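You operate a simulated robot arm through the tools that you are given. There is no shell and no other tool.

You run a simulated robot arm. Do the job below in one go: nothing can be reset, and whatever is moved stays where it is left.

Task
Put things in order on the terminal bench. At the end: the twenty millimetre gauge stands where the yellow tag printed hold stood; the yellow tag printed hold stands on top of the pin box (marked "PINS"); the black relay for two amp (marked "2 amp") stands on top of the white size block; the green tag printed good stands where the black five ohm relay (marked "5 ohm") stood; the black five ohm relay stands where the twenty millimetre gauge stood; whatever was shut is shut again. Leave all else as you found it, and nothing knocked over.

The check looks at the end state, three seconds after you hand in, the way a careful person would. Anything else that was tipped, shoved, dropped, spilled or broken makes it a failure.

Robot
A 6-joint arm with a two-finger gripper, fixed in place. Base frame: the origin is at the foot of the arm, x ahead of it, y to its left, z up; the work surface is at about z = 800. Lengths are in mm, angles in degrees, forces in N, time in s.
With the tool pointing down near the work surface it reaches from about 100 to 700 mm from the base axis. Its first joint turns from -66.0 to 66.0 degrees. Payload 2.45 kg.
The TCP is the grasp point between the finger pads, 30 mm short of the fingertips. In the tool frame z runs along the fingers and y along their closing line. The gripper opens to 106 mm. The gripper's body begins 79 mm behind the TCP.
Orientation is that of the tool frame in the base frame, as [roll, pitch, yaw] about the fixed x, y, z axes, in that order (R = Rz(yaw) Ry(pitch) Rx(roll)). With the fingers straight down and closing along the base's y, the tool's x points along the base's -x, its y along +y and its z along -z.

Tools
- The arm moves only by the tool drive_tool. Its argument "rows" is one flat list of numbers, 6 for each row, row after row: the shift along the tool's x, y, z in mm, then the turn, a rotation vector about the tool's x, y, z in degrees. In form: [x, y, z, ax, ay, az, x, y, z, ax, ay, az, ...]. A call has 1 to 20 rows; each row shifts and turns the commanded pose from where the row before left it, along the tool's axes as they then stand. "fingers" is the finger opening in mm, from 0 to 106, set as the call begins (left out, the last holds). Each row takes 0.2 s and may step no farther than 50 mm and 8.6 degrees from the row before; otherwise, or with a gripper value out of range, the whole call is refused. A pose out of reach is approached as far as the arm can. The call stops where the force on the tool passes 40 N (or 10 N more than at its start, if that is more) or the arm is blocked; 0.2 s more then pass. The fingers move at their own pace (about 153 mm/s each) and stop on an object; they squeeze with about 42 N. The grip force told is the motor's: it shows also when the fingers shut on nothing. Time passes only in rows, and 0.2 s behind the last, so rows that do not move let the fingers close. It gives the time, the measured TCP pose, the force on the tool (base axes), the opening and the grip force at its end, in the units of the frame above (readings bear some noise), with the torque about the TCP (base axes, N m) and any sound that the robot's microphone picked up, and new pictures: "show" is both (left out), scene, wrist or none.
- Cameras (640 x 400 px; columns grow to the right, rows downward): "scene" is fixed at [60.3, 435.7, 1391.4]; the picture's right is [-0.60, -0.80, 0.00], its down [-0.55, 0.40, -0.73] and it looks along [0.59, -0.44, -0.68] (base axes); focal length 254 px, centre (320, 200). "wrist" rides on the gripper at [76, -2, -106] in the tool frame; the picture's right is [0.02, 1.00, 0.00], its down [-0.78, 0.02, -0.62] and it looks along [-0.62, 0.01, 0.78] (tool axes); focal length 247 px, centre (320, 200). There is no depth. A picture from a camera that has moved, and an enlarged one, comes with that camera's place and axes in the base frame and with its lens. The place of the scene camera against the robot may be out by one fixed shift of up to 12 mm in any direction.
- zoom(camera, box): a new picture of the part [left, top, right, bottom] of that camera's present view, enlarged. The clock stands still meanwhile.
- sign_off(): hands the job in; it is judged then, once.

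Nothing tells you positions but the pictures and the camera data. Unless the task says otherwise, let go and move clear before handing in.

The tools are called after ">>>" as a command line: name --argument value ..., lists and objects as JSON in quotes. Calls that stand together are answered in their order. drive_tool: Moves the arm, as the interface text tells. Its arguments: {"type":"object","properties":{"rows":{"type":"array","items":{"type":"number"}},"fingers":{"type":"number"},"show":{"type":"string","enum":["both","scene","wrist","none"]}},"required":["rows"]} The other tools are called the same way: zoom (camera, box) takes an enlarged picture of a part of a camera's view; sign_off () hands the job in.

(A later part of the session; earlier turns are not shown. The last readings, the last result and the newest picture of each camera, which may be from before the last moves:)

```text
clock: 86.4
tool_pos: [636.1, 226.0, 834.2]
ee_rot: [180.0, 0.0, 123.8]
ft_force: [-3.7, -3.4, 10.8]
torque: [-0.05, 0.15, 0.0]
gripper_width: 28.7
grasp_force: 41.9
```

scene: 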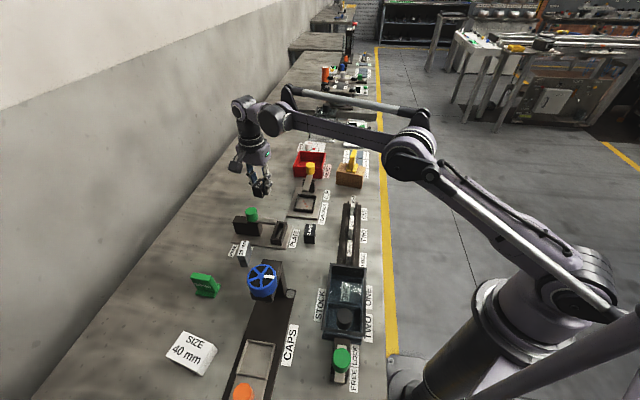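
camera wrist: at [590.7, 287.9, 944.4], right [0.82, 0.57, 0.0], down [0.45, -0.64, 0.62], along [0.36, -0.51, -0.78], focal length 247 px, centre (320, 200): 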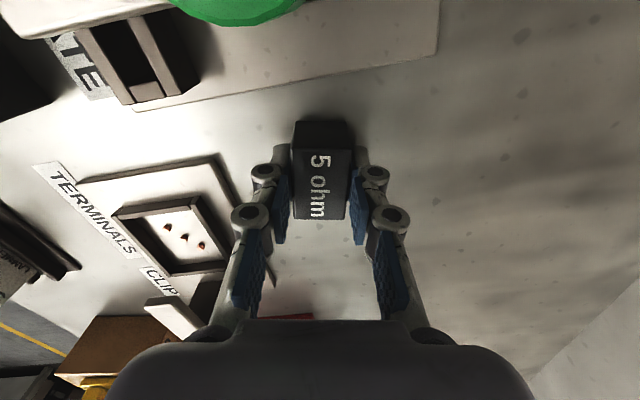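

Contact made. Releasing and rising only to about z 912, to stay off the reach limit.

>>> drive_tool --rows '[0, 0, -0.4, 0, 0, 0, 0, 0, 0, 0, 0, 0]' --show "none"

>>> drive_tool --rows '[0, 0, 0, 0, 0, 0, 0, 0, 0, 0, 0, 0, 0, 0, -8, 0, 0, 0, 0, 0, -20, 0, 0, 0, 0, 0, -30, 0, 0, 0, 0, 0, -20, 0, 0, 0, 0, 0, 0, 0, 0, 0]' --fingers 70

>>> zoom --camera "scene" --box '[210, 170, 330, 290]'

```text
clock: 87.0
tool_pos: [637.5, 226.4, 833.7]
ee_rot: [179.9, 0.2, 123.7]
ft_force: [-1.0, -2.4, 7.2]
torque: [-0.07, 0.07, 0.05]
gripper_width: 28.8
grasp_force: 42.0
```

```text
clock: 88.6
tool_pos: [635.1, 226.9, 910.3]
ee_rot: [-180.0, 0.0, 123.7]
ft_force: [0.3, 0.5, 0.1]
torque: [0.02, -0.01, 0.03]
gripper_width: 70.0
grasp_force: 0.0
camera wrist: at [590.5, 289.8, 1017.6], right [0.82, 0.57, 0.0], down [0.45, -0.64, 0.62], along [0.36, -0.51, -0.78], focal length 247 px, centre (320, 200)
```

scene: 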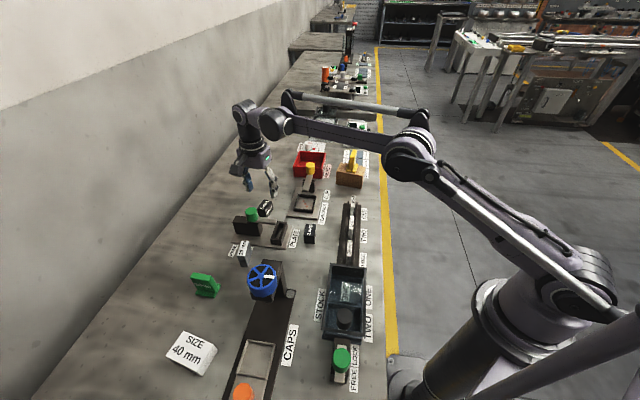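
wrist: 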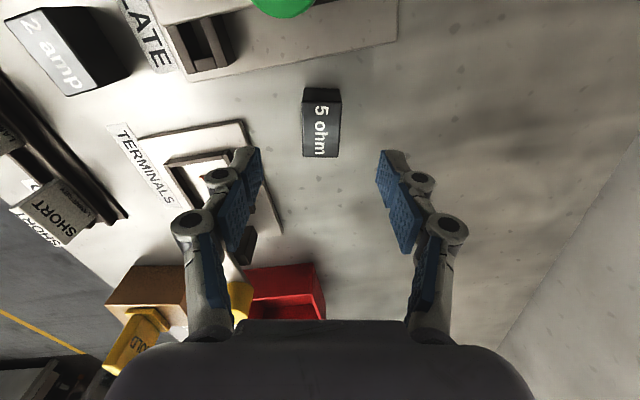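

```text
3.33 times, centred on (270, 230) of scene
camera zoom: at [60.3, 435.7, 1391.4], right [-0.6, -0.8, 0.0], down [-0.55, 0.4, -0.73], along [0.59, -0.44, -0.68], focal length 848 px, centre (487, 100)
```

zoom: 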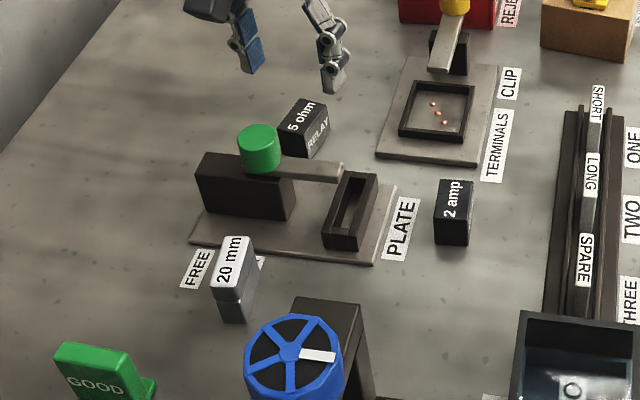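

The 5 ohm relay stands in the gauge's old place. Next is the good tag near (480,464): I'll move inward and up, turn toward its plate direction and look.

>>> drive_tool --rows '[32.7, -22.7, -10, 0, 0, 0, 32.7, -22.7, -16, 0, 0, 0, 32.7, -22.7, -20, 0, 0, 0, 32.7, -22.7, -20, 0, 0, 0, 32.7, -22.7, -14, 0, 0, 0, 0, 0, 0, 0, 0, -8.3, 0, 0, 0, 0, 0, -8.3, 0, 0, 0, 0, 0, -8.3, 0, 0, 0, 0, 0, -8.3, 0, 0, 0, 0, 0, -8.3, 0, 0, 0, 0, 0, -8.3, 0, 0, 0, 0, 0, -8.3, 0, 0, 0, 0, 0, -8.3, 0, 0, 0, 0, 0, -8.3, 0, 0, 0, 0, 0, -8.3, 0, 0, 0, 0, 0, -8.3, 0, 0, 0, 0, 0, -8.3, 0, 0, 0, 0, 0, 0]' --fingers 106

```text
clock: 92.4
tool_pos: [452.4, 297.1, 992.0]
ee_rot: [-180.0, 0.1, -136.6]
ft_force: [0.0, 0.3, 0.4]
torque: [0.01, -0.02, -0.02]
gripper_width: 105.9
grasp_force: 0.0
camera wrist: at [396.3, 245.3, 1097.6], right [-0.7, 0.71, 0.0], down [0.56, 0.55, 0.62], along [0.44, 0.44, -0.78], focal length 247 px, centre (320, 200)
```

scene: 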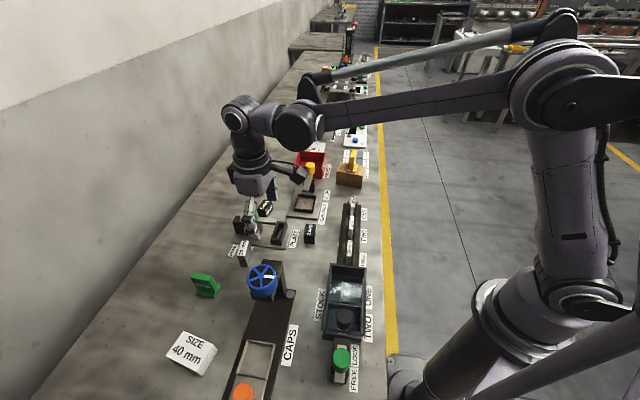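
wrist: 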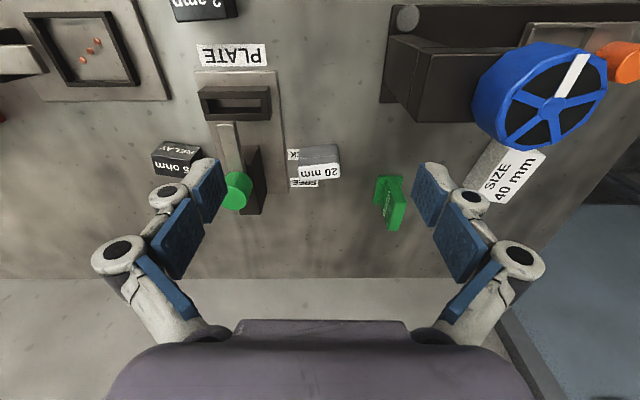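

>>> zoom --camera "wrist" --box '[310, 150, 470, 250]'

>>> zoom --camera "wrist" --box '[360, 0, 620, 162]'

```text
4.00 times, centred on (390, 200) of wrist
camera zoom: at [396.3, 245.3, 1097.6], right [-0.7, 0.71, 0.0], down [0.56, 0.55, 0.62], along [0.44, 0.44, -0.78], focal length 988 px, centre (40, 200)
```

zoom: 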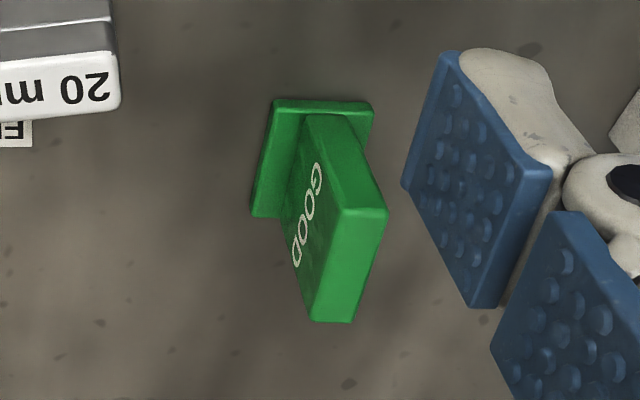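

```text
2.46 times, centred on (490, 81) of wrist
camera zoom: at [396.3, 245.3, 1097.6], right [-0.7, 0.71, 0.0], down [0.56, 0.55, 0.62], along [0.44, 0.44, -0.78], focal length 608 px, centre (-98, 493)
```

zoom: 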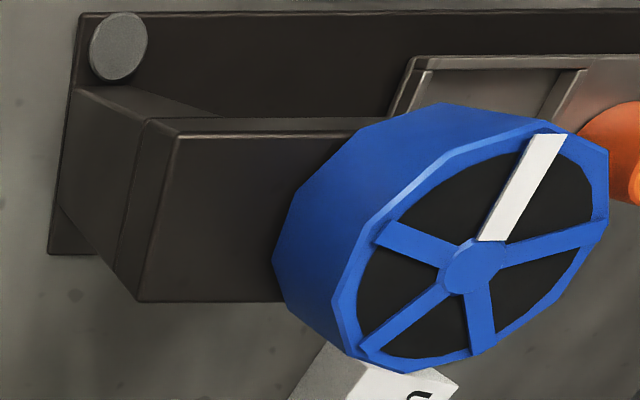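

The blue wheel is tall, up to around z 990 near (338,368), so I'll route around it. The good tag is at about (482,463) and nearly aligned; moving above it.

>>> drive_tool --rows '[-33.75, 25, 10, 0, 0, 0, -33.75, 25, 15, 0, 0, 0, -33.75, 25, 18, 0, 0, 0, -33.75, 25, 18, 0, 0, 1.7, 0, 0, 0, 0, 0, 0]' --fingers 80

>>> zoom --camera "wrist" --box '[240, 60, 400, 160]'

```text
clock: 93.6
tool_pos: [481.1, 464.2, 931.9]
ee_rot: [180.0, 0.0, -138.4]
ft_force: [-0.1, -0.2, -1.3]
torque: [-0.02, 0.0, -0.01]
gripper_width: 80.0
grasp_force: 0.2
camera wrist: at [424.5, 412.4, 1036.3], right [-0.68, 0.73, 0.0], down [0.57, 0.53, 0.62], along [0.46, 0.42, -0.78], focal length 247 px, centre (320, 200)
```

scene: 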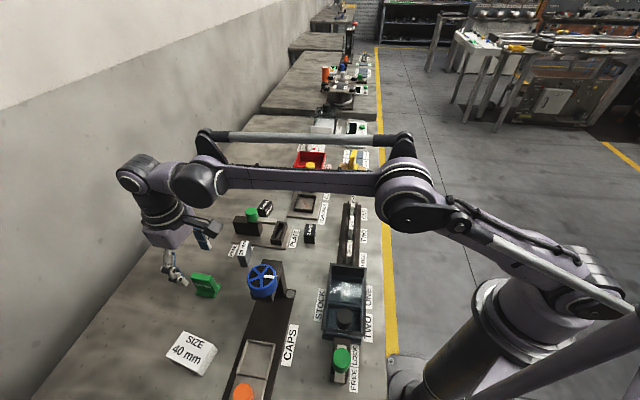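
wrist: 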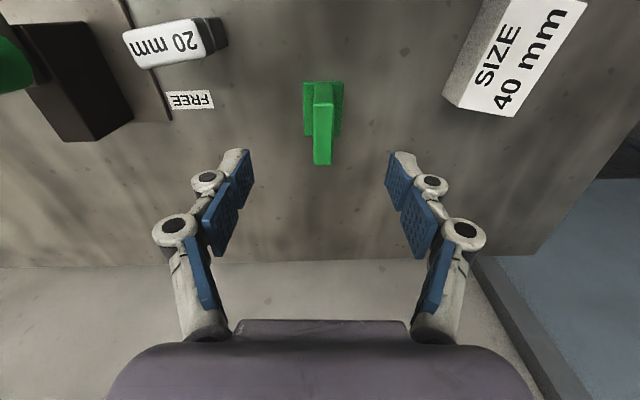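

```text
4.00 times, centred on (320, 110) of wrist
camera zoom: at [424.5, 412.4, 1036.3], right [-0.68, 0.73, 0.0], down [0.57, 0.53, 0.62], along [0.46, 0.42, -0.78], focal length 988 px, centre (320, 560)
```

zoom: 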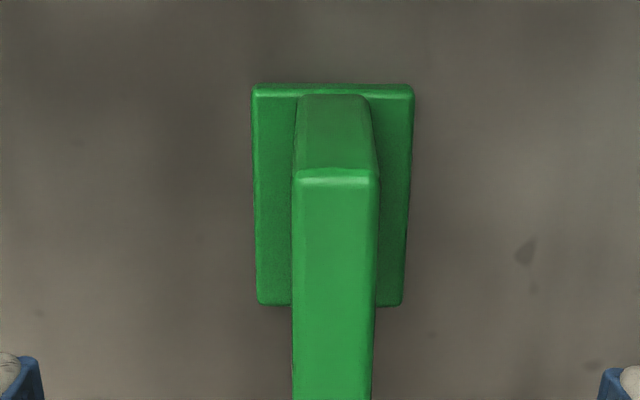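

Well aligned; small shift and descend to the tag's plate.

>>> drive_tool --rows '[-1.8, 1.1, 15, 0, 0, 0, 0, 0, 30, 0, 0, 0, 0, 0, 28, 0, 0, 0, 0, 0, 14, 0, 0, 0, 0, 0, 0, 0, 0, 0]' --fingers 60 --show "none"

>>> drive_tool --rows '[0, 0, 0, 0, 0, 0, 0, 0, 0, 0, 0, 0, 0, 0, 0, 0, 0, 0, 0, 0, 0, 0, 0, 0]' --fingers 0 --show "wrist"

>>> drive_tool --rows '[0, 0, -2, 0, 0, 0, 0, 0, -4, 0, 0, 0, 0, 0, -4, 0, 0, 0, 0, 0, 0, 0, 0, 0]' --show "wrist"

```text
clock: 94.8
tool_pos: [483.2, 466.4, 843.4]
ee_rot: [179.9, 0.0, -138.4]
ft_force: [0.0, -0.2, -0.1]
torque: [-0.02, 0.01, -0.05]
gripper_width: 60.0
grasp_force: 0.1
```

```text
clock: 95.8
tool_pos: [482.1, 466.7, 844.5]
ee_rot: [179.9, 0.0, -138.3]
ft_force: [0.0, 0.4, 0.1]
torque: [-0.03, 0.01, 0.0]
gripper_width: 14.8
grasp_force: 40.7
camera wrist: at [424.6, 415.1, 950.2], right [-0.68, 0.73, 0.0], down [0.57, 0.53, 0.62], along [0.46, 0.42, -0.78], focal length 247 px, centre (320, 200)
```

wrist: 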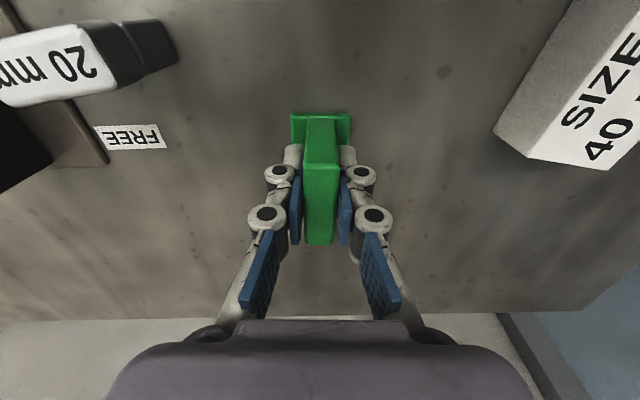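

```text
clock: 96.8
tool_pos: [480.9, 466.8, 854.1]
ee_rot: [-180.0, 0.0, -138.4]
ft_force: [0.2, -0.1, -0.9]
torque: [-0.01, 0.01, 0.02]
gripper_width: 15.2
grasp_force: 40.7
camera wrist: at [424.8, 414.6, 959.7], right [-0.68, 0.73, 0.0], down [0.57, 0.53, 0.62], along [0.46, 0.42, -0.78], focal length 247 px, centre (320, 200)
```

wrist: 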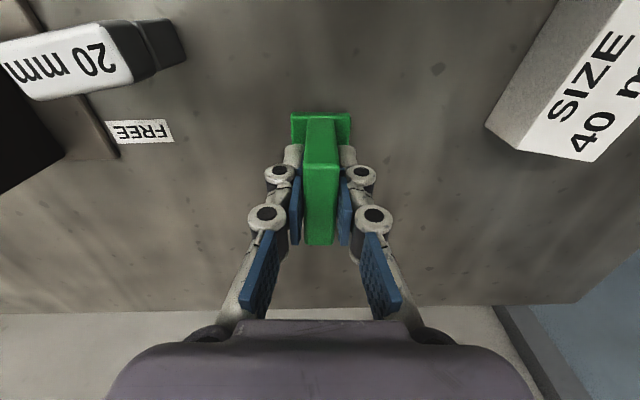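

The good tag is gripped. I'll lift it and go around the wall side of the wheel, inward and up.

>>> drive_tool --rows '[0, 0, -8, 0, 0, 0, 0, 0, -14, 0, 0, 0, 0, 0, -16, 0, 0, 0, 0, 0, -16, 0, 0, 0, 0, 0, -14, 0, 0, 0, 0, 0, -8, 0, 0, 0, 4.9, -6.3, -3, 0, 0, 0, 8.6, -11.1, -7, 0, 0, 0, 11, -14.2, -9, 0, 0, 0, 11, -14.2, -9, 0, 0, 0, 11, -14.2, -9, 0, 0, 0, 11, -14.2, -9, 0, 0, 0, 9.8, -12.6, -8, 0, 0, 0, 6.1, -7.9, -4, 0, 0, 0, 3.7, -4.7, -2, 0, 0, 0, 0, 0, 0, 0, 0, 0]'

```text
clock: 100.2
tool_pos: [491.0, 340.2, 989.7]
ee_rot: [-180.0, 0.0, -138.4]
ft_force: [-0.3, 0.4, -2.0]
torque: [0.0, -0.02, 0.02]
gripper_width: 14.8
grasp_force: 40.7
camera wrist: at [433.7, 288.8, 1095.7], right [-0.68, 0.73, 0.0], down [0.57, 0.53, 0.62], along [0.46, 0.42, -0.78], focal length 247 px, centre (320, 200)
```

scene: 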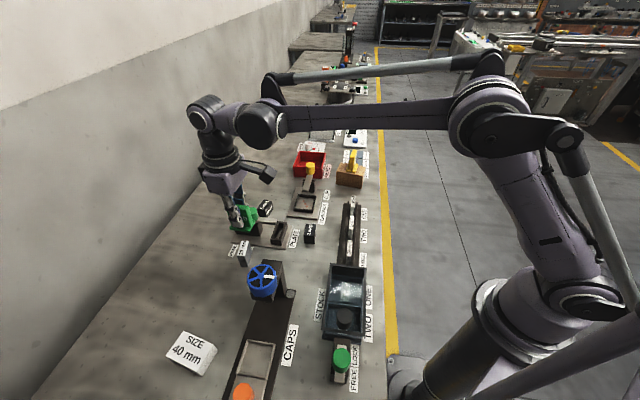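
wrist: 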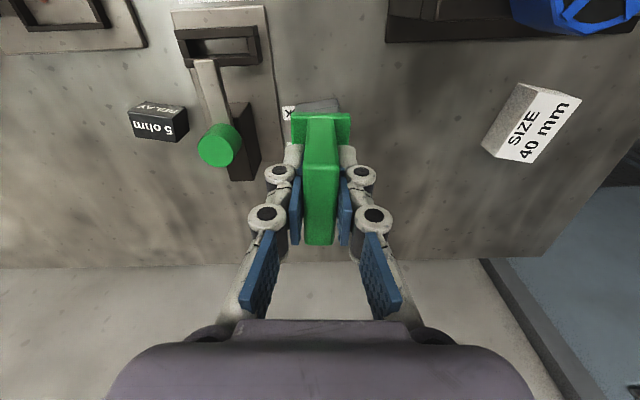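

Now turn the tag to the placing heading (yaw about 144), staying clear of the wheel.

>>> drive_tool --rows '[0, 0, 0, 0, 0, 4, 0, 0, 0, 0, 0, 6.2, 0, 0, 0, 0, 0, 6.2, 0, 0, 0, 0, 0, 6.2, 0, 0, 0, 0, 0, 6.2, 0, 0, 0, 0, 0, 6.2, 0, 0, 0, 0, 0, 6.2, 0, 0, 0, 0, 0, 6.2, 0, 0, 0, 0, 0, 6.2, 0, 0, 0, 0, 0, 6.2, 0, 0, 0, 0, 0, 6.2, 0, 0, 0, 0, 0, 6.2, 0, 0, 0, 0, 0, 5.1, 0, 0, 0, 0, 0, 0]' --show "wrist"

```text
clock: 103.2
tool_pos: [490.9, 341.5, 989.7]
ee_rot: [180.0, 0.1, 144.2]
ft_force: [-0.4, -0.9, -0.7]
torque: [-0.01, 0.02, 0.01]
gripper_width: 14.7
grasp_force: 40.5
camera wrist: at [426.8, 385.0, 1095.6], right [0.57, 0.82, 0.0], down [0.64, -0.44, 0.62], along [0.51, -0.35, -0.78], focal length 247 px, centre (320, 200)
```

wrist: 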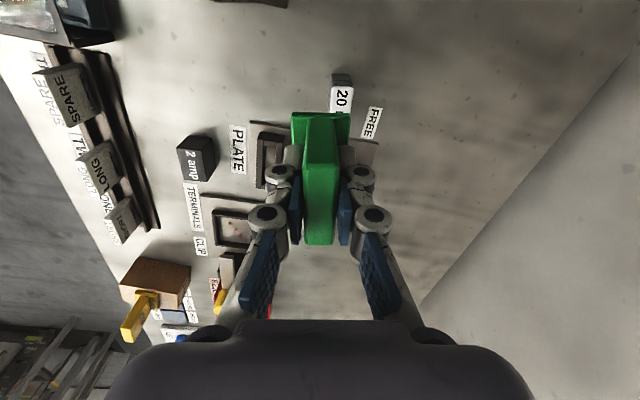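

>>> drive_tool --rows '[2, -7.7, 0, 0, 0, 0, 3.6, -13.5, 0, 0, 0, 0, 5.1, -19.3, 0, 0, 0, 0, 5.1, -19.3, 0, 0, 0, 0, 5.1, -19.3, 0, 0, 0, 0, 5.1, -19.3, 0, 0, 0, 0, 5.1, -19.3, 0, 0, 0, 0, 2.5, -9.8, 0, 0, 0, 0, 1.7, -6.5, 0, 0, 0, 0, 0, 0, 0, 0, 0, 0]'

```text
clock: 105.4
tool_pos: [384.4, 254.1, 988.2]
ee_rot: [180.0, -0.1, 144.3]
ft_force: [-0.4, 1.3, -0.3]
torque: [0.0, -0.02, 0.03]
gripper_width: 14.6
grasp_force: 41.0
camera wrist: at [320.2, 296.5, 1094.7], right [0.57, 0.82, 0.0], down [0.65, -0.44, 0.62], along [0.51, -0.35, -0.78], focal length 247 px, centre (320, 200)
```

scene: 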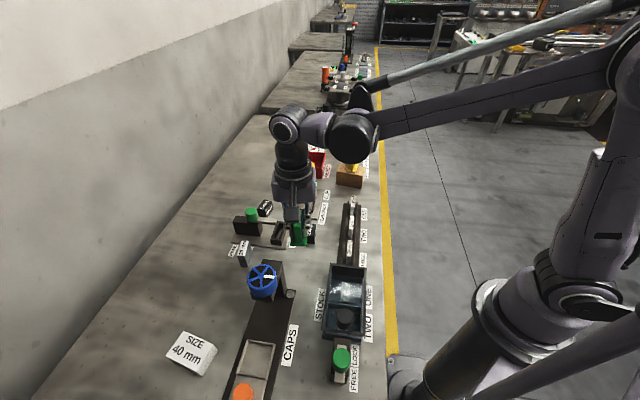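
wrist: 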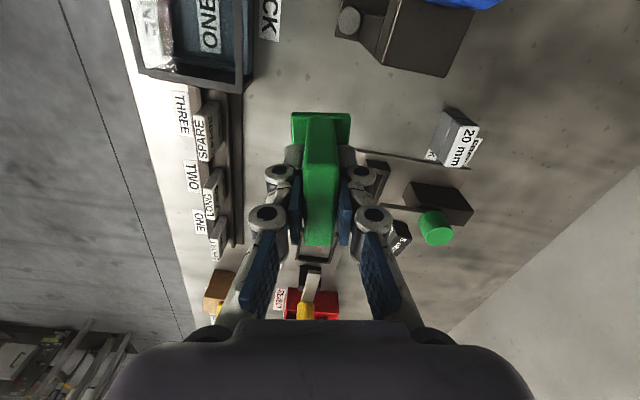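

Over the old 5 ohm spot. Descending, with the same clearances as when I lifted the relay.

>>> drive_tool --rows '[0, 0, 8, 0, 0, 0, 0, 0, 16, 0, 0, 0, 0, 0, 20, 0, 0, 0, 0, 0, 20, 0, 0, 0, 0, 0, 20, 0, 0, 0, 0, 0, 20, 0, 0, 0, 0, 0, 16, 0, 0, 0, 0, 0, 12, 0, 0, 0, 0, 0, 7, 0, 0, 0, 0, 0, 0, 0, 0, 0]'

>>> drive_tool --rows '[0, 0, 1, 0, 0, 0, 0, 0, 1, 0, 0, 0, 0, 0, 0, 0, 0, 0]' --show "none"

>>> drive_tool --rows '[0, 0, 1, 0, 0, 0, 0, 0, 0, 0, 0, 0]' --show "none"

```text
clock: 107.6
tool_pos: [383.4, 253.3, 849.7]
ee_rot: [179.9, -0.1, 144.3]
ft_force: [0.3, 0.3, -0.5]
torque: [-0.01, 0.0, 0.02]
gripper_width: 14.9
grasp_force: 41.0
camera wrist: at [320.0, 296.8, 956.6], right [0.57, 0.82, 0.0], down [0.65, -0.44, 0.62], along [0.51, -0.35, -0.78], focal length 247 px, centre (320, 200)
```

scene: 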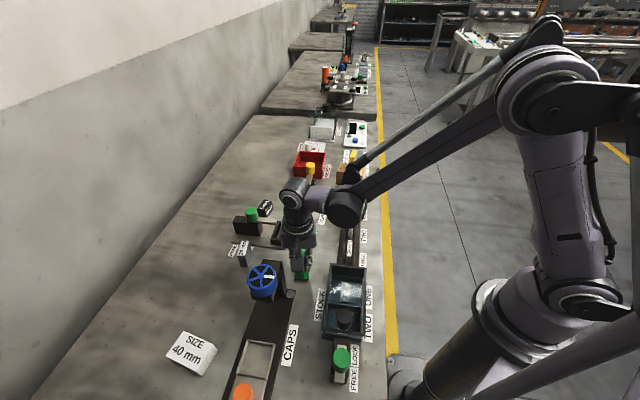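
wrist: 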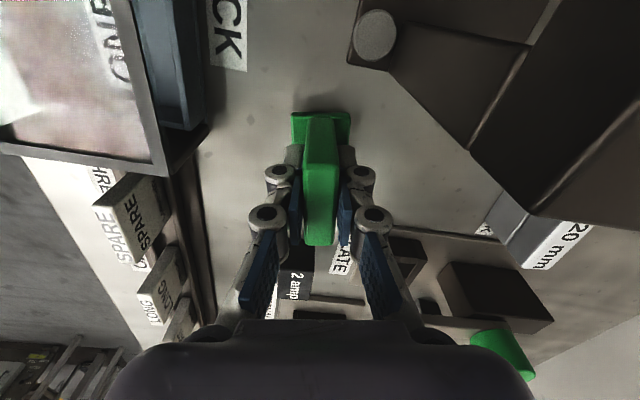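

```text
clock: 108.4
tool_pos: [383.9, 252.9, 848.3]
ee_rot: [-180.0, 0.0, 144.3]
ft_force: [0.1, -0.8, -0.8]
torque: [0.03, 0.02, -0.06]
gripper_width: 15.2
grasp_force: 41.3
```

```text
clock: 109.0
tool_pos: [384.7, 252.8, 846.8]
ee_rot: [179.9, 0.1, 144.3]
ft_force: [0.9, -0.2, -0.2]
torque: [0.01, -0.01, -0.01]
gripper_width: 14.8
grasp_force: 41.0
```

>>> drive_tool --rows '[0, 0, 1, 0, 0, 0, 0, 0, 0, 0, 0, 0]' --show "none"

>>> drive_tool --rows '[0, 0, 0.7, 0, 0, 0, 0, 0, 0, 0, 0, 0]' --show "none"

>>> drive_tool --rows '[0, 0, 0.6, 0, 0, 0, 0, 0, 0, 0, 0, 0]' --show "none"

```text
clock: 109.6
tool_pos: [384.4, 252.7, 847.5]
ee_rot: [-179.9, 0.0, 144.3]
ft_force: [-0.5, 0.0, -0.8]
torque: [-0.02, 0.0, 0.01]
gripper_width: 14.9
grasp_force: 41.0
```

```text
clock: 110.2
tool_pos: [385.4, 252.6, 846.6]
ee_rot: [180.0, 0.1, 144.3]
ft_force: [-0.6, -0.1, -1.2]
torque: [-0.02, -0.01, -0.05]
gripper_width: 15.0
grasp_force: 41.3
```

```text
clock: 110.8
tool_pos: [383.6, 253.5, 844.4]
ee_rot: [-179.9, -0.1, 144.2]
ft_force: [0.3, -0.1, -0.8]
torque: [-0.03, 0.0, 0.0]
gripper_width: 14.8
grasp_force: 40.4
```

The tag is about to touch; continuing in small steps.

>>> drive_tool --rows '[0, 0, 0.6, 0, 0, 0, 0, 0, 0, 0, 0, 0]' --show "none"

>>> drive_tool --rows '[0, 0, 0.5, 0, 0, 0, 0, 0, 0, 0, 0, 0]' --show "none"

>>> drive_tool --rows '[0, 0, 0.4, 0, 0, 0, 0, 0, 0, 0, 0, 0]' --show "wrist"

```text
clock: 111.4
tool_pos: [384.9, 254.3, 843.3]
ee_rot: [-179.9, -0.1, 144.4]
ft_force: [0.1, 0.0, -0.8]
torque: [0.01, 0.01, -0.02]
gripper_width: 14.8
grasp_force: 40.5
```

```text
clock: 112.0
tool_pos: [384.8, 252.6, 844.9]
ee_rot: [179.9, -0.1, 144.3]
ft_force: [1.2, -0.2, 5.2]
torque: [0.03, 0.01, -0.01]
gripper_width: 14.9
grasp_force: 40.7
```

```text
clock: 112.6
tool_pos: [384.2, 252.0, 844.5]
ee_rot: [179.9, 0.1, 144.3]
ft_force: [3.0, -1.3, 21.6]
torque: [-0.01, -0.02, -0.01]
gripper_width: 14.7
grasp_force: 41.2
camera wrist: at [319.8, 296.7, 949.8], right [0.57, 0.82, 0.0], down [0.64, -0.44, 0.62], along [0.51, -0.35, -0.78], focal length 247 px, centre (320, 200)
```

wrist: 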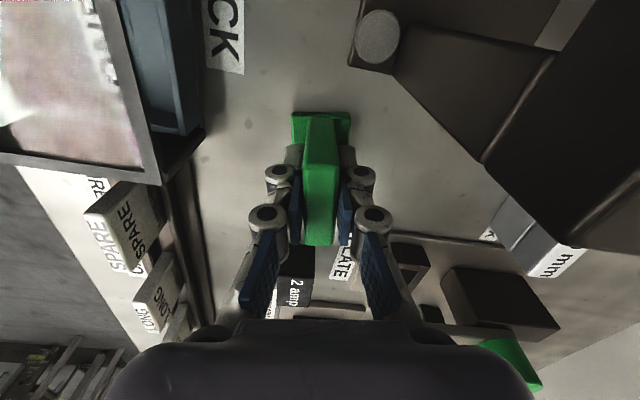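

The tag is down. I'll ease off, open to 46 mm and rise straight up.

>>> drive_tool --rows '[0, 0, -0.6, 0, 0, 0, 0, 0, 0, 0, 0, 0]' --show "none"

>>> drive_tool --rows '[0, 0, 0, 0, 0, 0, 0, 0, 0, 0, 0, 0, 0, 0, -8, 0, 0, 0, 0, 0, -20, 0, 0, 0, 0, 0, -40, 0, 0, 0, 0, 0, -40, 0, 0, 0, 0, 0, -30, 0, 0, 0, 0, 0, 0, 0, 0, 0]' --fingers 46

>>> zoom --camera "scene" --box '[220, 200, 340, 320]'

```text
clock: 113.2
tool_pos: [384.3, 251.6, 843.0]
ee_rot: [180.0, -0.1, 144.3]
ft_force: [1.2, -0.1, 7.5]
torque: [-0.03, -0.05, 0.02]
gripper_width: 14.9
grasp_force: 41.1
```

```text
clock: 115.0
tool_pos: [384.5, 252.1, 981.9]
ee_rot: [-180.0, 0.1, 144.3]
ft_force: [0.3, -0.3, -0.4]
torque: [0.0, -0.02, -0.03]
gripper_width: 46.1
grasp_force: 0.1
camera wrist: at [320.4, 296.0, 1087.9], right [0.57, 0.82, 0.0], down [0.65, -0.44, 0.62], along [0.51, -0.35, -0.78], focal length 247 px, centre (320, 200)
```

scene: 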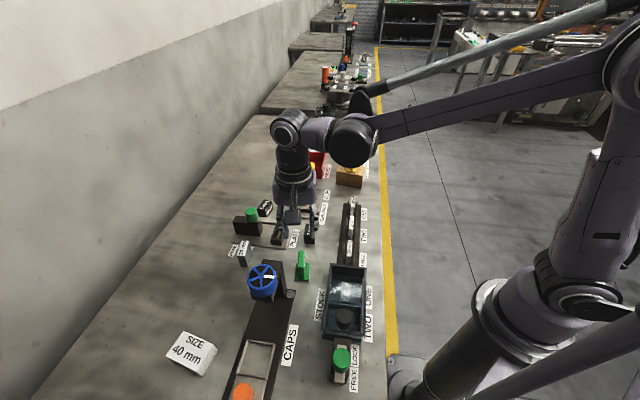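
wrist: 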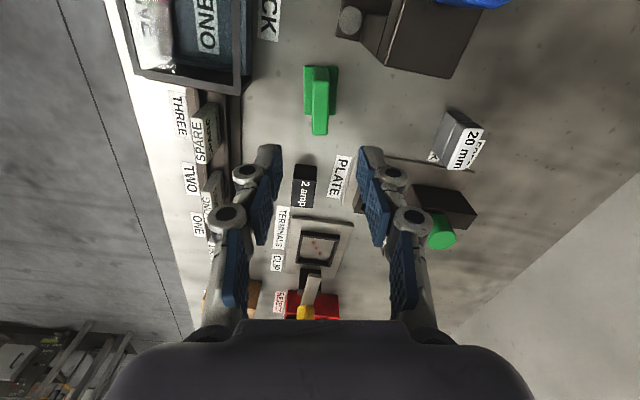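

```text
3.33 times, centred on (280, 260) of scene
camera zoom: at [60.4, 435.7, 1391.4], right [-0.6, -0.8, 0.0], down [-0.55, 0.4, -0.73], along [0.59, -0.44, -0.68], focal length 848 px, centre (453, 0)
```

zoom: 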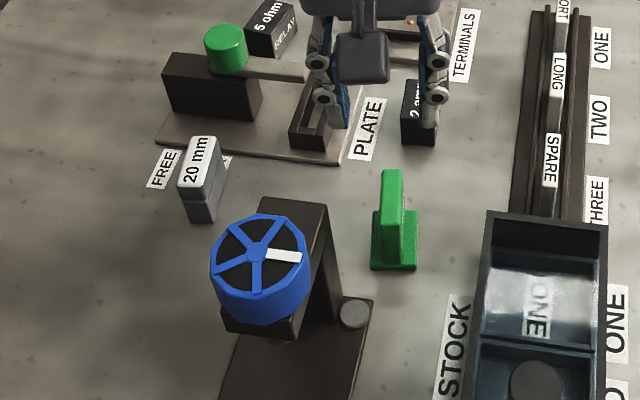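

The good tag stands at the old 5 ohm spot. Now the 2 amp relay near (461,171).

>>> drive_tool --rows '[-36.3, -6.8, 0, 0, 0, 0, -36.3, -6.8, 0, 0, 0, 0, -36.3, -6.8, 0, 0, 0, 0, 0, 0, 0, 0, 0, 0]' --fingers 70 --show "wrist"

>>> zoom --camera "wrist" --box '[220, 20, 420, 145]'

```text
clock: 116.0
tool_pos: [462.0, 172.1, 982.4]
ee_rot: [-180.0, 0.0, 144.4]
ft_force: [-0.4, -0.4, 0.2]
torque: [-0.02, 0.01, 0.0]
gripper_width: 70.2
grasp_force: 0.0
camera wrist: at [397.0, 215.8, 1089.5], right [0.57, 0.82, 0.0], down [0.65, -0.44, 0.62], along [0.51, -0.35, -0.78], focal length 247 px, centre (320, 200)
```

wrist: 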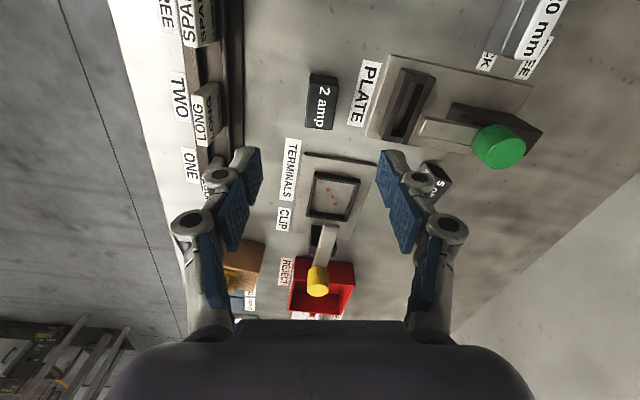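

```text
3.20 times, centred on (320, 82) of wrist
camera zoom: at [397.0, 215.8, 1089.5], right [0.57, 0.82, 0.0], down [0.65, -0.44, 0.62], along [0.51, -0.35, -0.78], focal length 790 px, centre (320, 576)
```

zoom: 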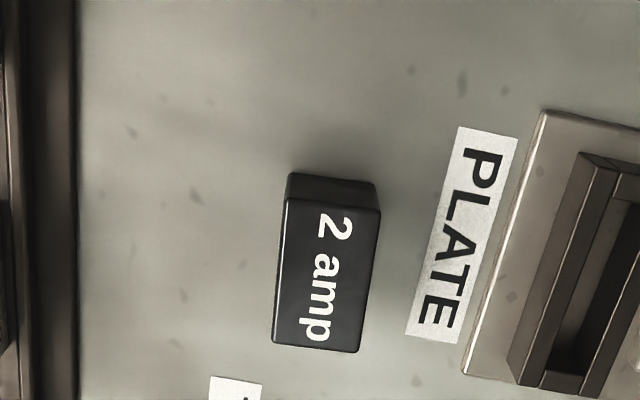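

The 2 amp relay is centred near (467,168), about 4.6° off. I'll align and descend, checking partway.

>>> drive_tool --rows '[-6.5, 0.1, 0, 0, 0, 4.6, 0, 0, 40, 0, 0, 0, 0, 0, 40, 0, 0, 0, 0, 0, 0, 0, 0, 0]' --fingers 50 --show "wrist"

>>> zoom --camera "wrist" --box '[220, 40, 420, 165]'

```text
clock: 117.0
tool_pos: [465.1, 169.9, 903.0]
ee_rot: [-180.0, 0.1, 139.7]
ft_force: [0.0, -0.2, -0.2]
torque: [-0.01, -0.01, 0.01]
gripper_width: 50.3
grasp_force: 0.1
camera wrist: at [405.3, 217.8, 1009.3], right [0.63, 0.78, 0.0], down [0.61, -0.49, 0.62], along [0.48, -0.39, -0.78], focal length 247 px, centre (320, 200)
```

wrist: 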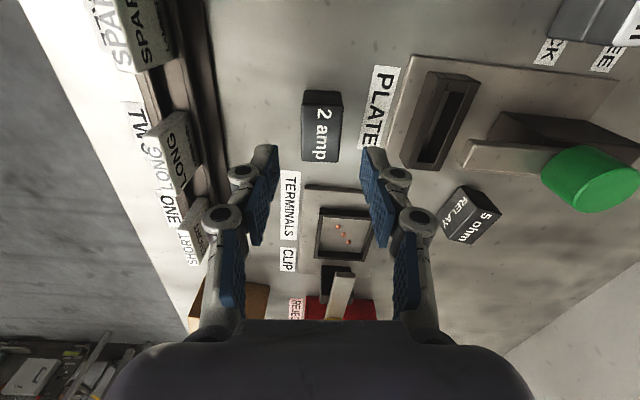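

```text
3.20 times, centred on (320, 102) of wrist
camera zoom: at [405.3, 217.8, 1009.3], right [0.63, 0.78, 0.0], down [0.61, -0.49, 0.62], along [0.48, -0.39, -0.78], focal length 790 px, centre (320, 512)
```

zoom: 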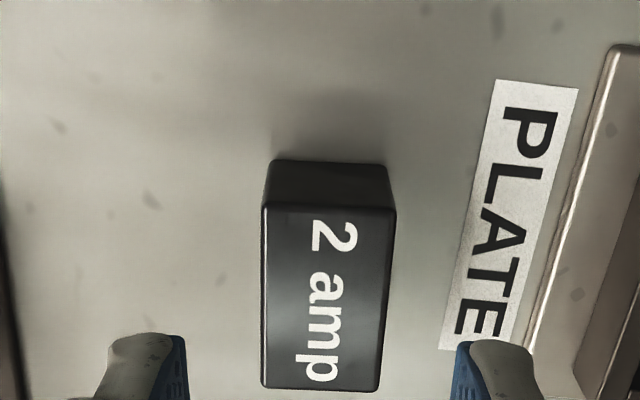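

>>> drive_tool --rows '[-0.8, 0, 10, 0, 0, 1, 0, 0, 30, 0, 0, 0, 0, 0, 22, 0, 0, 0, 0, 0, 8, 0, 0, 0, 0, 0, 0, 0, 0, 0]' --show "wrist"

>>> drive_tool --rows '[0, 0, 0, 0, 0, 0, 0, 0, 0, 0, 0, 0, 0, 0, 0, 0, 0, 0, 0, 0, 0, 0, 0, 0]' --fingers 0 --show "wrist"

>>> drive_tool --rows '[0, 0, -2, 0, 0, 0, 0, 0, -4, 0, 0, 0, 0, 0, -4, 0, 0, 0, 0, 0, 0, 0, 0, 0]' --show "wrist"

```text
clock: 118.2
tool_pos: [466.2, 169.7, 832.8]
ee_rot: [-180.0, 0.2, 138.7]
ft_force: [0.4, 0.6, -0.7]
torque: [-0.02, -0.03, 0.0]
gripper_width: 50.2
grasp_force: 0.1
camera wrist: at [406.5, 217.7, 939.4], right [0.64, 0.77, 0.0], down [0.6, -0.5, 0.62], along [0.48, -0.4, -0.78], focal length 247 px, centre (320, 200)
```

wrist: 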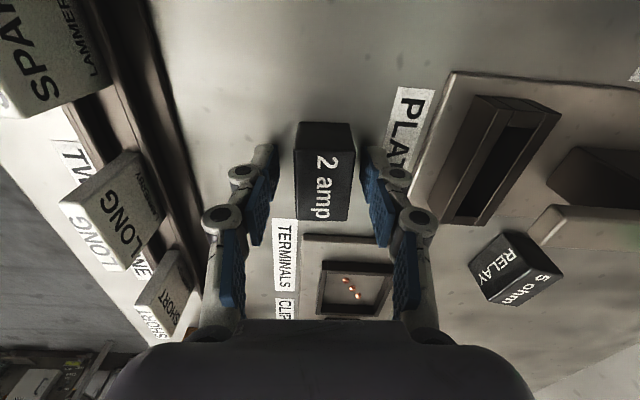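

```text
clock: 119.2
tool_pos: [466.2, 168.7, 833.5]
ee_rot: [-180.0, 0.0, 138.7]
ft_force: [-0.4, 0.6, -0.7]
torque: [-0.02, 0.0, 0.03]
gripper_width: 28.7
grasp_force: 42.3
camera wrist: at [406.5, 217.7, 939.7], right [0.64, 0.77, 0.0], down [0.6, -0.5, 0.62], along [0.48, -0.4, -0.78], focal length 247 px, centre (320, 200)
```

wrist: 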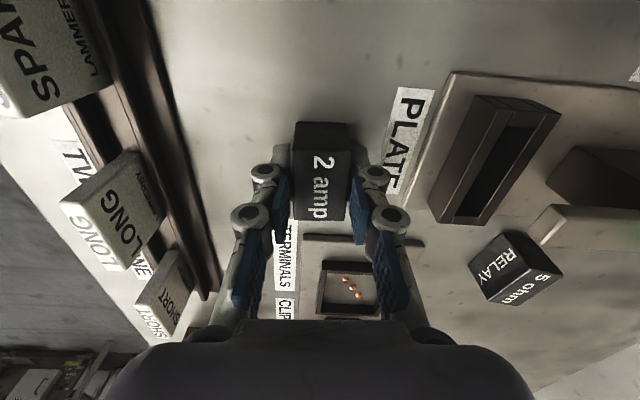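

```text
clock: 120.2
tool_pos: [465.9, 168.1, 841.9]
ee_rot: [-180.0, 0.0, 138.7]
ft_force: [-0.1, 0.1, -0.9]
torque: [-0.01, 0.02, 0.01]
gripper_width: 28.6
grasp_force: 42.2
camera wrist: at [405.7, 218.0, 949.1], right [0.64, 0.77, 0.0], down [0.6, -0.5, 0.62], along [0.48, -0.4, -0.78], focal length 247 px, centre (320, 200)
```

wrist: 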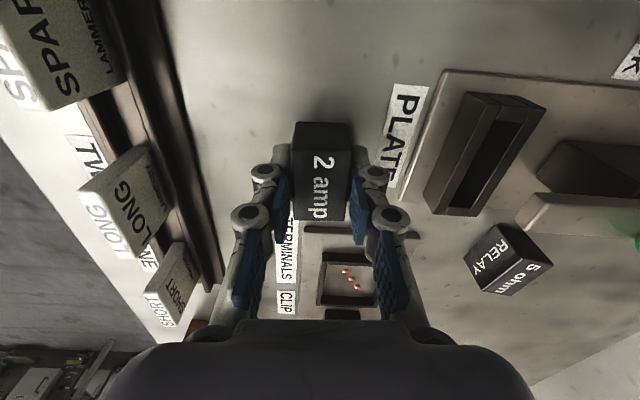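

The 2 amp relay is gripped. I'll lift it high and turn to yaw about 209, matching the long side of the white size block.

>>> drive_tool --rows '[0, 0, -8, 0, 0, 0, 0, 0, -16, 0, 0, 0, 0, 0, -20, 0, 0, 0, 0, 0, -20, 0, 0, 0, 0, 0, -20, 0, 0, 0, 0, 0, -20, 0, 0, 0, 0, 0, -20, 0, 0, 0, 0, 0, -12, 0, 0, 0, 0, 0, -7, 0, 0, 0, 0, 0, 0, 0, 0, 0]' --show "none"

>>> drive_tool --rows '[0, 0, 0, 0, 0, -4, 0, 0, 0, 0, 0, -6.2, 0, 0, 0, 0, 0, -6.2, 0, 0, 0, 0, 0, -6.2, 0, 0, 0, 0, 0, -6.2, 0, 0, 0, 0, 0, -6.2, 0, 0, 0, 0, 0, -6.2, 0, 0, 0, 0, 0, -6.2, 0, 0, 0, 0, 0, -6.2, 0, 0, 0, 0, 0, -6.2, 0, 0, 0, 0, 0, -6.2, 0, 0, 0, 0, 0, -4.3, 0, 0, 0, 0, 0, 0]' --show "wrist"

```text
clock: 122.4
tool_pos: [466.3, 167.8, 985.1]
ee_rot: [-180.0, 0.0, 138.6]
ft_force: [-0.3, -0.6, -0.4]
torque: [0.0, -0.01, 0.03]
gripper_width: 28.8
grasp_force: 42.3
```

```text
clock: 125.2
tool_pos: [466.9, 167.9, 986.3]
ee_rot: [180.0, 0.0, -150.9]
ft_force: [0.3, -0.5, -1.3]
torque: [0.0, -0.05, 0.02]
gripper_width: 28.8
grasp_force: 42.4
camera wrist: at [399.2, 130.5, 1091.8], right [-0.5, 0.86, 0.0], down [0.68, 0.4, 0.62], along [0.54, 0.31, -0.78], focal length 247 px, centre (320, 200)
```

wrist: 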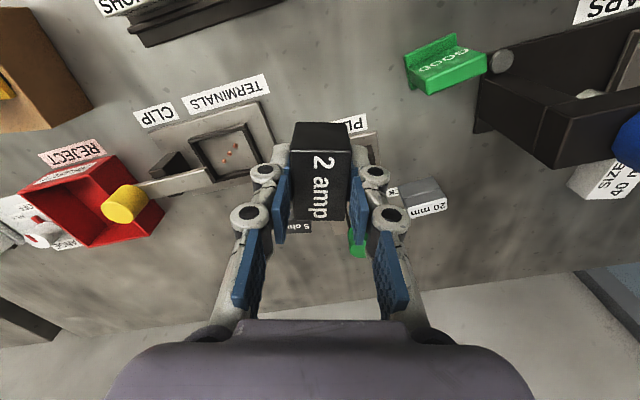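

>>> drive_tool --rows '[-4.3, 6.7, 0, 0, 0, 0, -7.5, 11.8, 0, 0, 0, 0, -10.8, 16.9, 0, 0, 0, 0, -10.8, 16.9, 0, 0, 0, 0, -10.8, 16.9, 0, 0, 0, 0, -10.8, 16.9, 0, 0, 0, 0, -10.8, 16.9, 0, 0, 0, 0, -10.8, 16.9, 0, 0, 0, 0, -10.8, 16.9, 0, 0, 0, 0, -10.8, 16.9, 0, 0, 0, 0, -10.8, 16.9, 0, 0, 0, 0, -6.5, 10.1, 0, 0, 0, 0, -4.3, 6.7, 0, 0, 0, 0, 0, 0, 0, 0, 0, 0]'

```text
clock: 128.2
tool_pos: [480.1, 390.9, 984.5]
ee_rot: [-179.9, 0.0, -151.0]
ft_force: [-1.0, -0.8, -0.5]
torque: [-0.02, 0.02, 0.01]
gripper_width: 28.8
grasp_force: 42.0
camera wrist: at [412.7, 352.4, 1091.2], right [-0.5, 0.86, 0.0], down [0.68, 0.39, 0.62], along [0.54, 0.31, -0.78], focal length 247 px, centre (320, 200)
```

scene: 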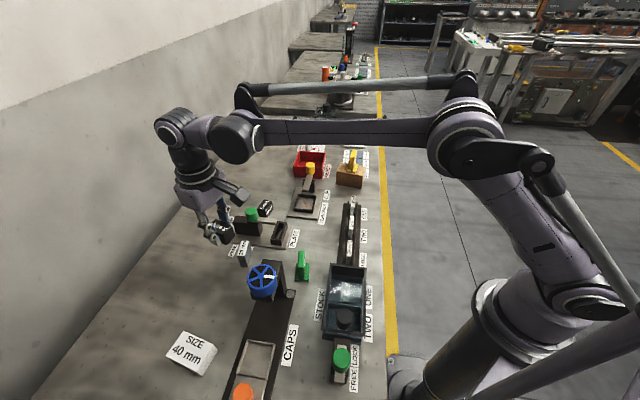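
wrist: 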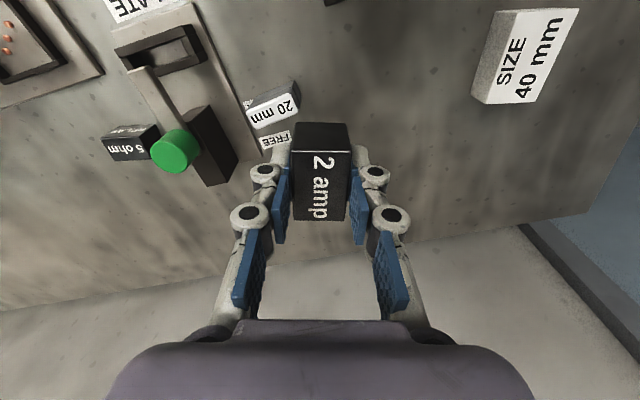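

The size block is now in view at upper right; I'll zoom in to measure it.

>>> zoom --camera "wrist" --box '[440, 0, 610, 110]'

```text
3.64 times, centred on (525, 55) of wrist
camera zoom: at [412.7, 352.4, 1091.2], right [-0.5, 0.86, 0.0], down [0.68, 0.39, 0.62], along [0.54, 0.31, -0.78], focal length 898 px, centre (-426, 727)
```

zoom: 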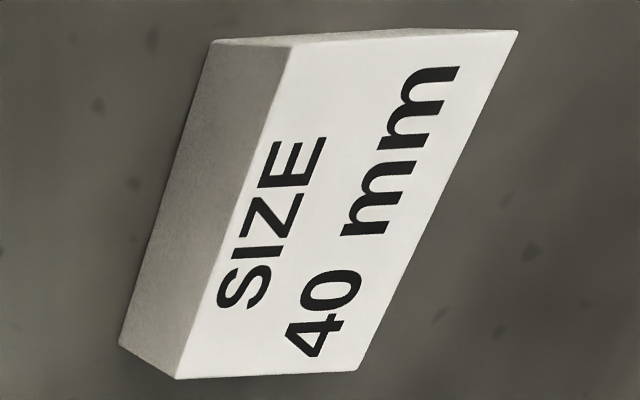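

The block top is about 74 by 49 mm at z about 834, centred near (355,537), turned about -4.5°. I'll carry the relay over it, staying high past the wheel.

>>> drive_tool --rows '[1.6, 7.8, 0, 0, 0, 0, 2.8, 13.7, 0, 0, 0, 0, 4, 19.6, 0, 0, 0, 0, 4, 19.6, 0, 0, 0, 0, 4, 19.6, 0, 0, 0, 0, 4, 19.6, 0, 0, 0, 0, 4, 19.6, 0, 0, 0, 0, 4, 19.6, 0, 0, 0, 0, 4, 19.6, 0, 0, 0, 0, 2.8, 13.7, 0, 0, 0, 0, 2, 9.8, 0, 0, 0, 0, 1.3, 6.4, 0, 0, 0, 0, 0, 0, 0, 0, 0, -4.5, 0, 0, 0, 0, 0, 0]'

>>> zoom --camera "wrist" --box '[240, 20, 440, 145]'

```text
clock: 131.2
tool_pos: [354.3, 537.9, 984.8]
ee_rot: [-180.0, 0.0, -146.5]
ft_force: [0.2, 0.4, -1.4]
torque: [0.0, 0.02, -0.03]
gripper_width: 29.0
grasp_force: 42.4
camera wrist: at [291.2, 493.8, 1091.4], right [-0.57, 0.82, 0.0], down [0.64, 0.45, 0.62], along [0.51, 0.35, -0.78], focal length 247 px, centre (320, 200)
```

scene: 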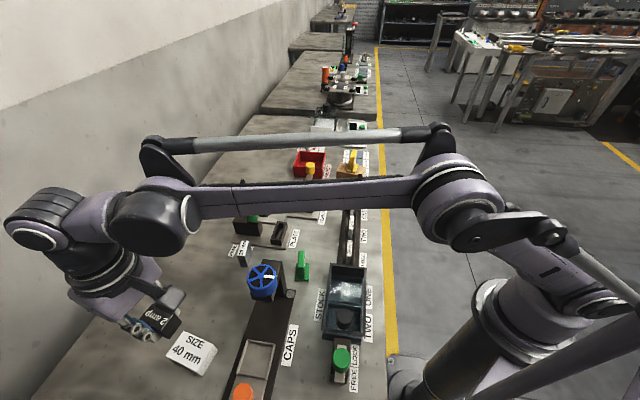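
wrist: 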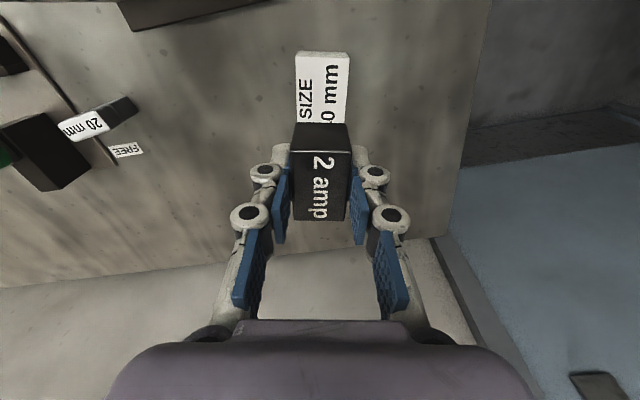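

```text
3.20 times, centred on (340, 82) of wrist
camera zoom: at [291.2, 493.8, 1091.4], right [-0.57, 0.82, 0.0], down [0.64, 0.45, 0.62], along [0.51, 0.35, -0.78], focal length 790 px, centre (256, 576)
```

zoom: 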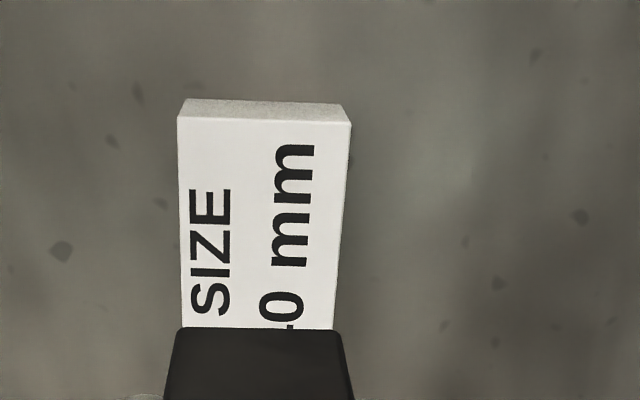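

The relay is centred over the block within about 1 mm and aligned, with the top at z about 835.5. Lowering.

>>> drive_tool --rows '[0, 0, 8, 0, 0, 0, 0, 0, 16, 0, 0, 0, 0, 0, 20, 0, 0, 0, 0, 0, 20, 0, 0, 0, 0, 0, 20, 0, 0, 0, 0, 0, 13, 0, 0, 0, 0, 0, 8, 0, 0, 0, 0, 0, 0, 0, 0, 0]'

>>> zoom --camera "wrist" --box '[240, 40, 400, 140]'

>>> zoom --camera "scene" --box '[130, 290, 250, 390]'

```text
clock: 133.0
tool_pos: [356.2, 536.8, 881.1]
ee_rot: [-180.0, 0.1, -146.5]
ft_force: [-0.2, -0.5, -1.2]
torque: [0.03, 0.01, -0.02]
gripper_width: 28.9
grasp_force: 41.9
camera wrist: at [291.6, 493.1, 986.3], right [-0.57, 0.82, 0.0], down [0.64, 0.45, 0.62], along [0.51, 0.35, -0.78], focal length 247 px, centre (320, 200)
```

scene: 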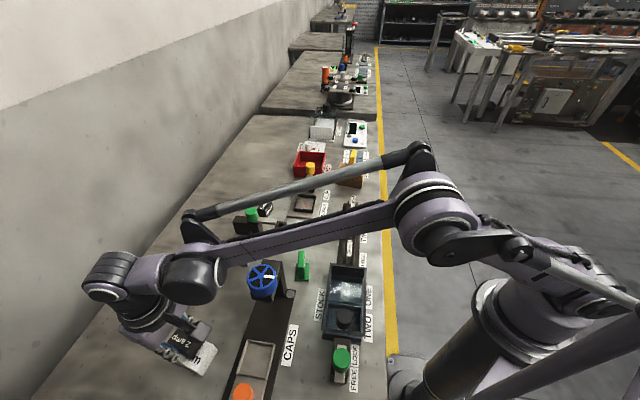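
wrist: 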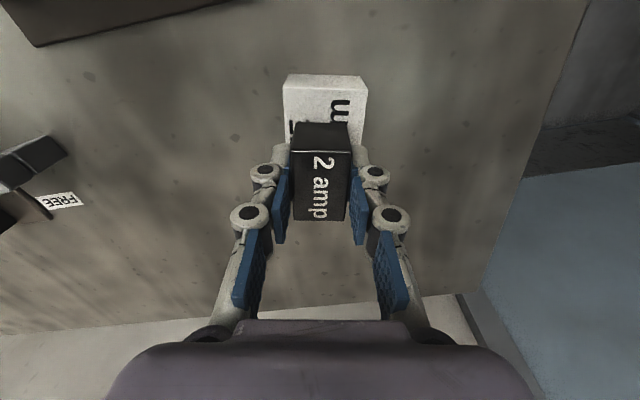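

```text
4.00 times, centred on (320, 90) of wrist
camera zoom: at [291.6, 493.1, 986.3], right [-0.57, 0.82, 0.0], down [0.64, 0.45, 0.62], along [0.51, 0.35, -0.78], focal length 988 px, centre (320, 640)
```

zoom: 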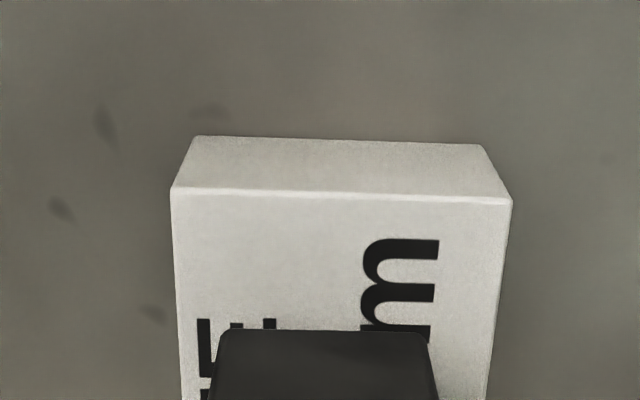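

```text
4.00 times, centred on (190, 340) of scene
camera zoom: at [60.4, 435.7, 1391.4], right [-0.6, -0.8, 0.0], down [-0.55, 0.4, -0.73], along [0.59, -0.44, -0.68], focal length 1017 px, centre (840, -360)
```

zoom: 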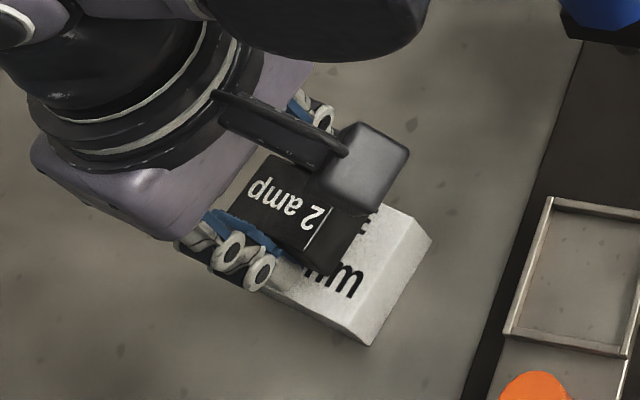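

Aligned within about 1 mm. A tiny trim, then feel down to contact.

>>> drive_tool --rows '[0.3, 1, 3, 0, 0, 1, 0, 0, 3, 0, 0, 0, 0, 0, 2, 0, 0, 0, 0, 0, 0, 0, 0, 0]' --show "none"

>>> drive_tool --rows '[0, 0, 1, 0, 0, 0, 0, 0, 0, 0, 0, 0]' --show "none"

>>> drive_tool --rows '[0, 0, 0.8, 0, 0, 0, 0, 0, 0, 0, 0, 0]' --show "none"

>>> drive_tool --rows '[0, 0, 0.8, 0, 0, 0, 0, 0, 0, 0, 0, 0]' --show "none"

```text
clock: 134.0
tool_pos: [354.4, 537.9, 871.9]
ee_rot: [180.0, 0.0, -147.5]
ft_force: [-0.1, 0.2, -0.2]
torque: [-0.03, 0.01, 0.03]
gripper_width: 29.0
grasp_force: 42.3
```

```text
clock: 134.6
tool_pos: [353.8, 536.4, 872.1]
ee_rot: [-179.9, 0.0, -147.5]
ft_force: [0.0, -0.3, -0.8]
torque: [0.04, -0.05, 0.05]
gripper_width: 28.9
grasp_force: 41.8
```

```text
clock: 135.2
tool_pos: [354.3, 537.3, 870.2]
ee_rot: [-180.0, 0.0, -147.4]
ft_force: [-0.4, 0.2, -0.7]
torque: [-0.01, 0.0, -0.02]
gripper_width: 28.9
grasp_force: 42.1
```

```text
clock: 135.8
tool_pos: [353.7, 536.8, 869.2]
ee_rot: [-179.9, -0.1, -147.5]
ft_force: [-0.8, -0.4, -0.2]
torque: [0.01, 0.01, -0.04]
gripper_width: 28.9
grasp_force: 42.2
```

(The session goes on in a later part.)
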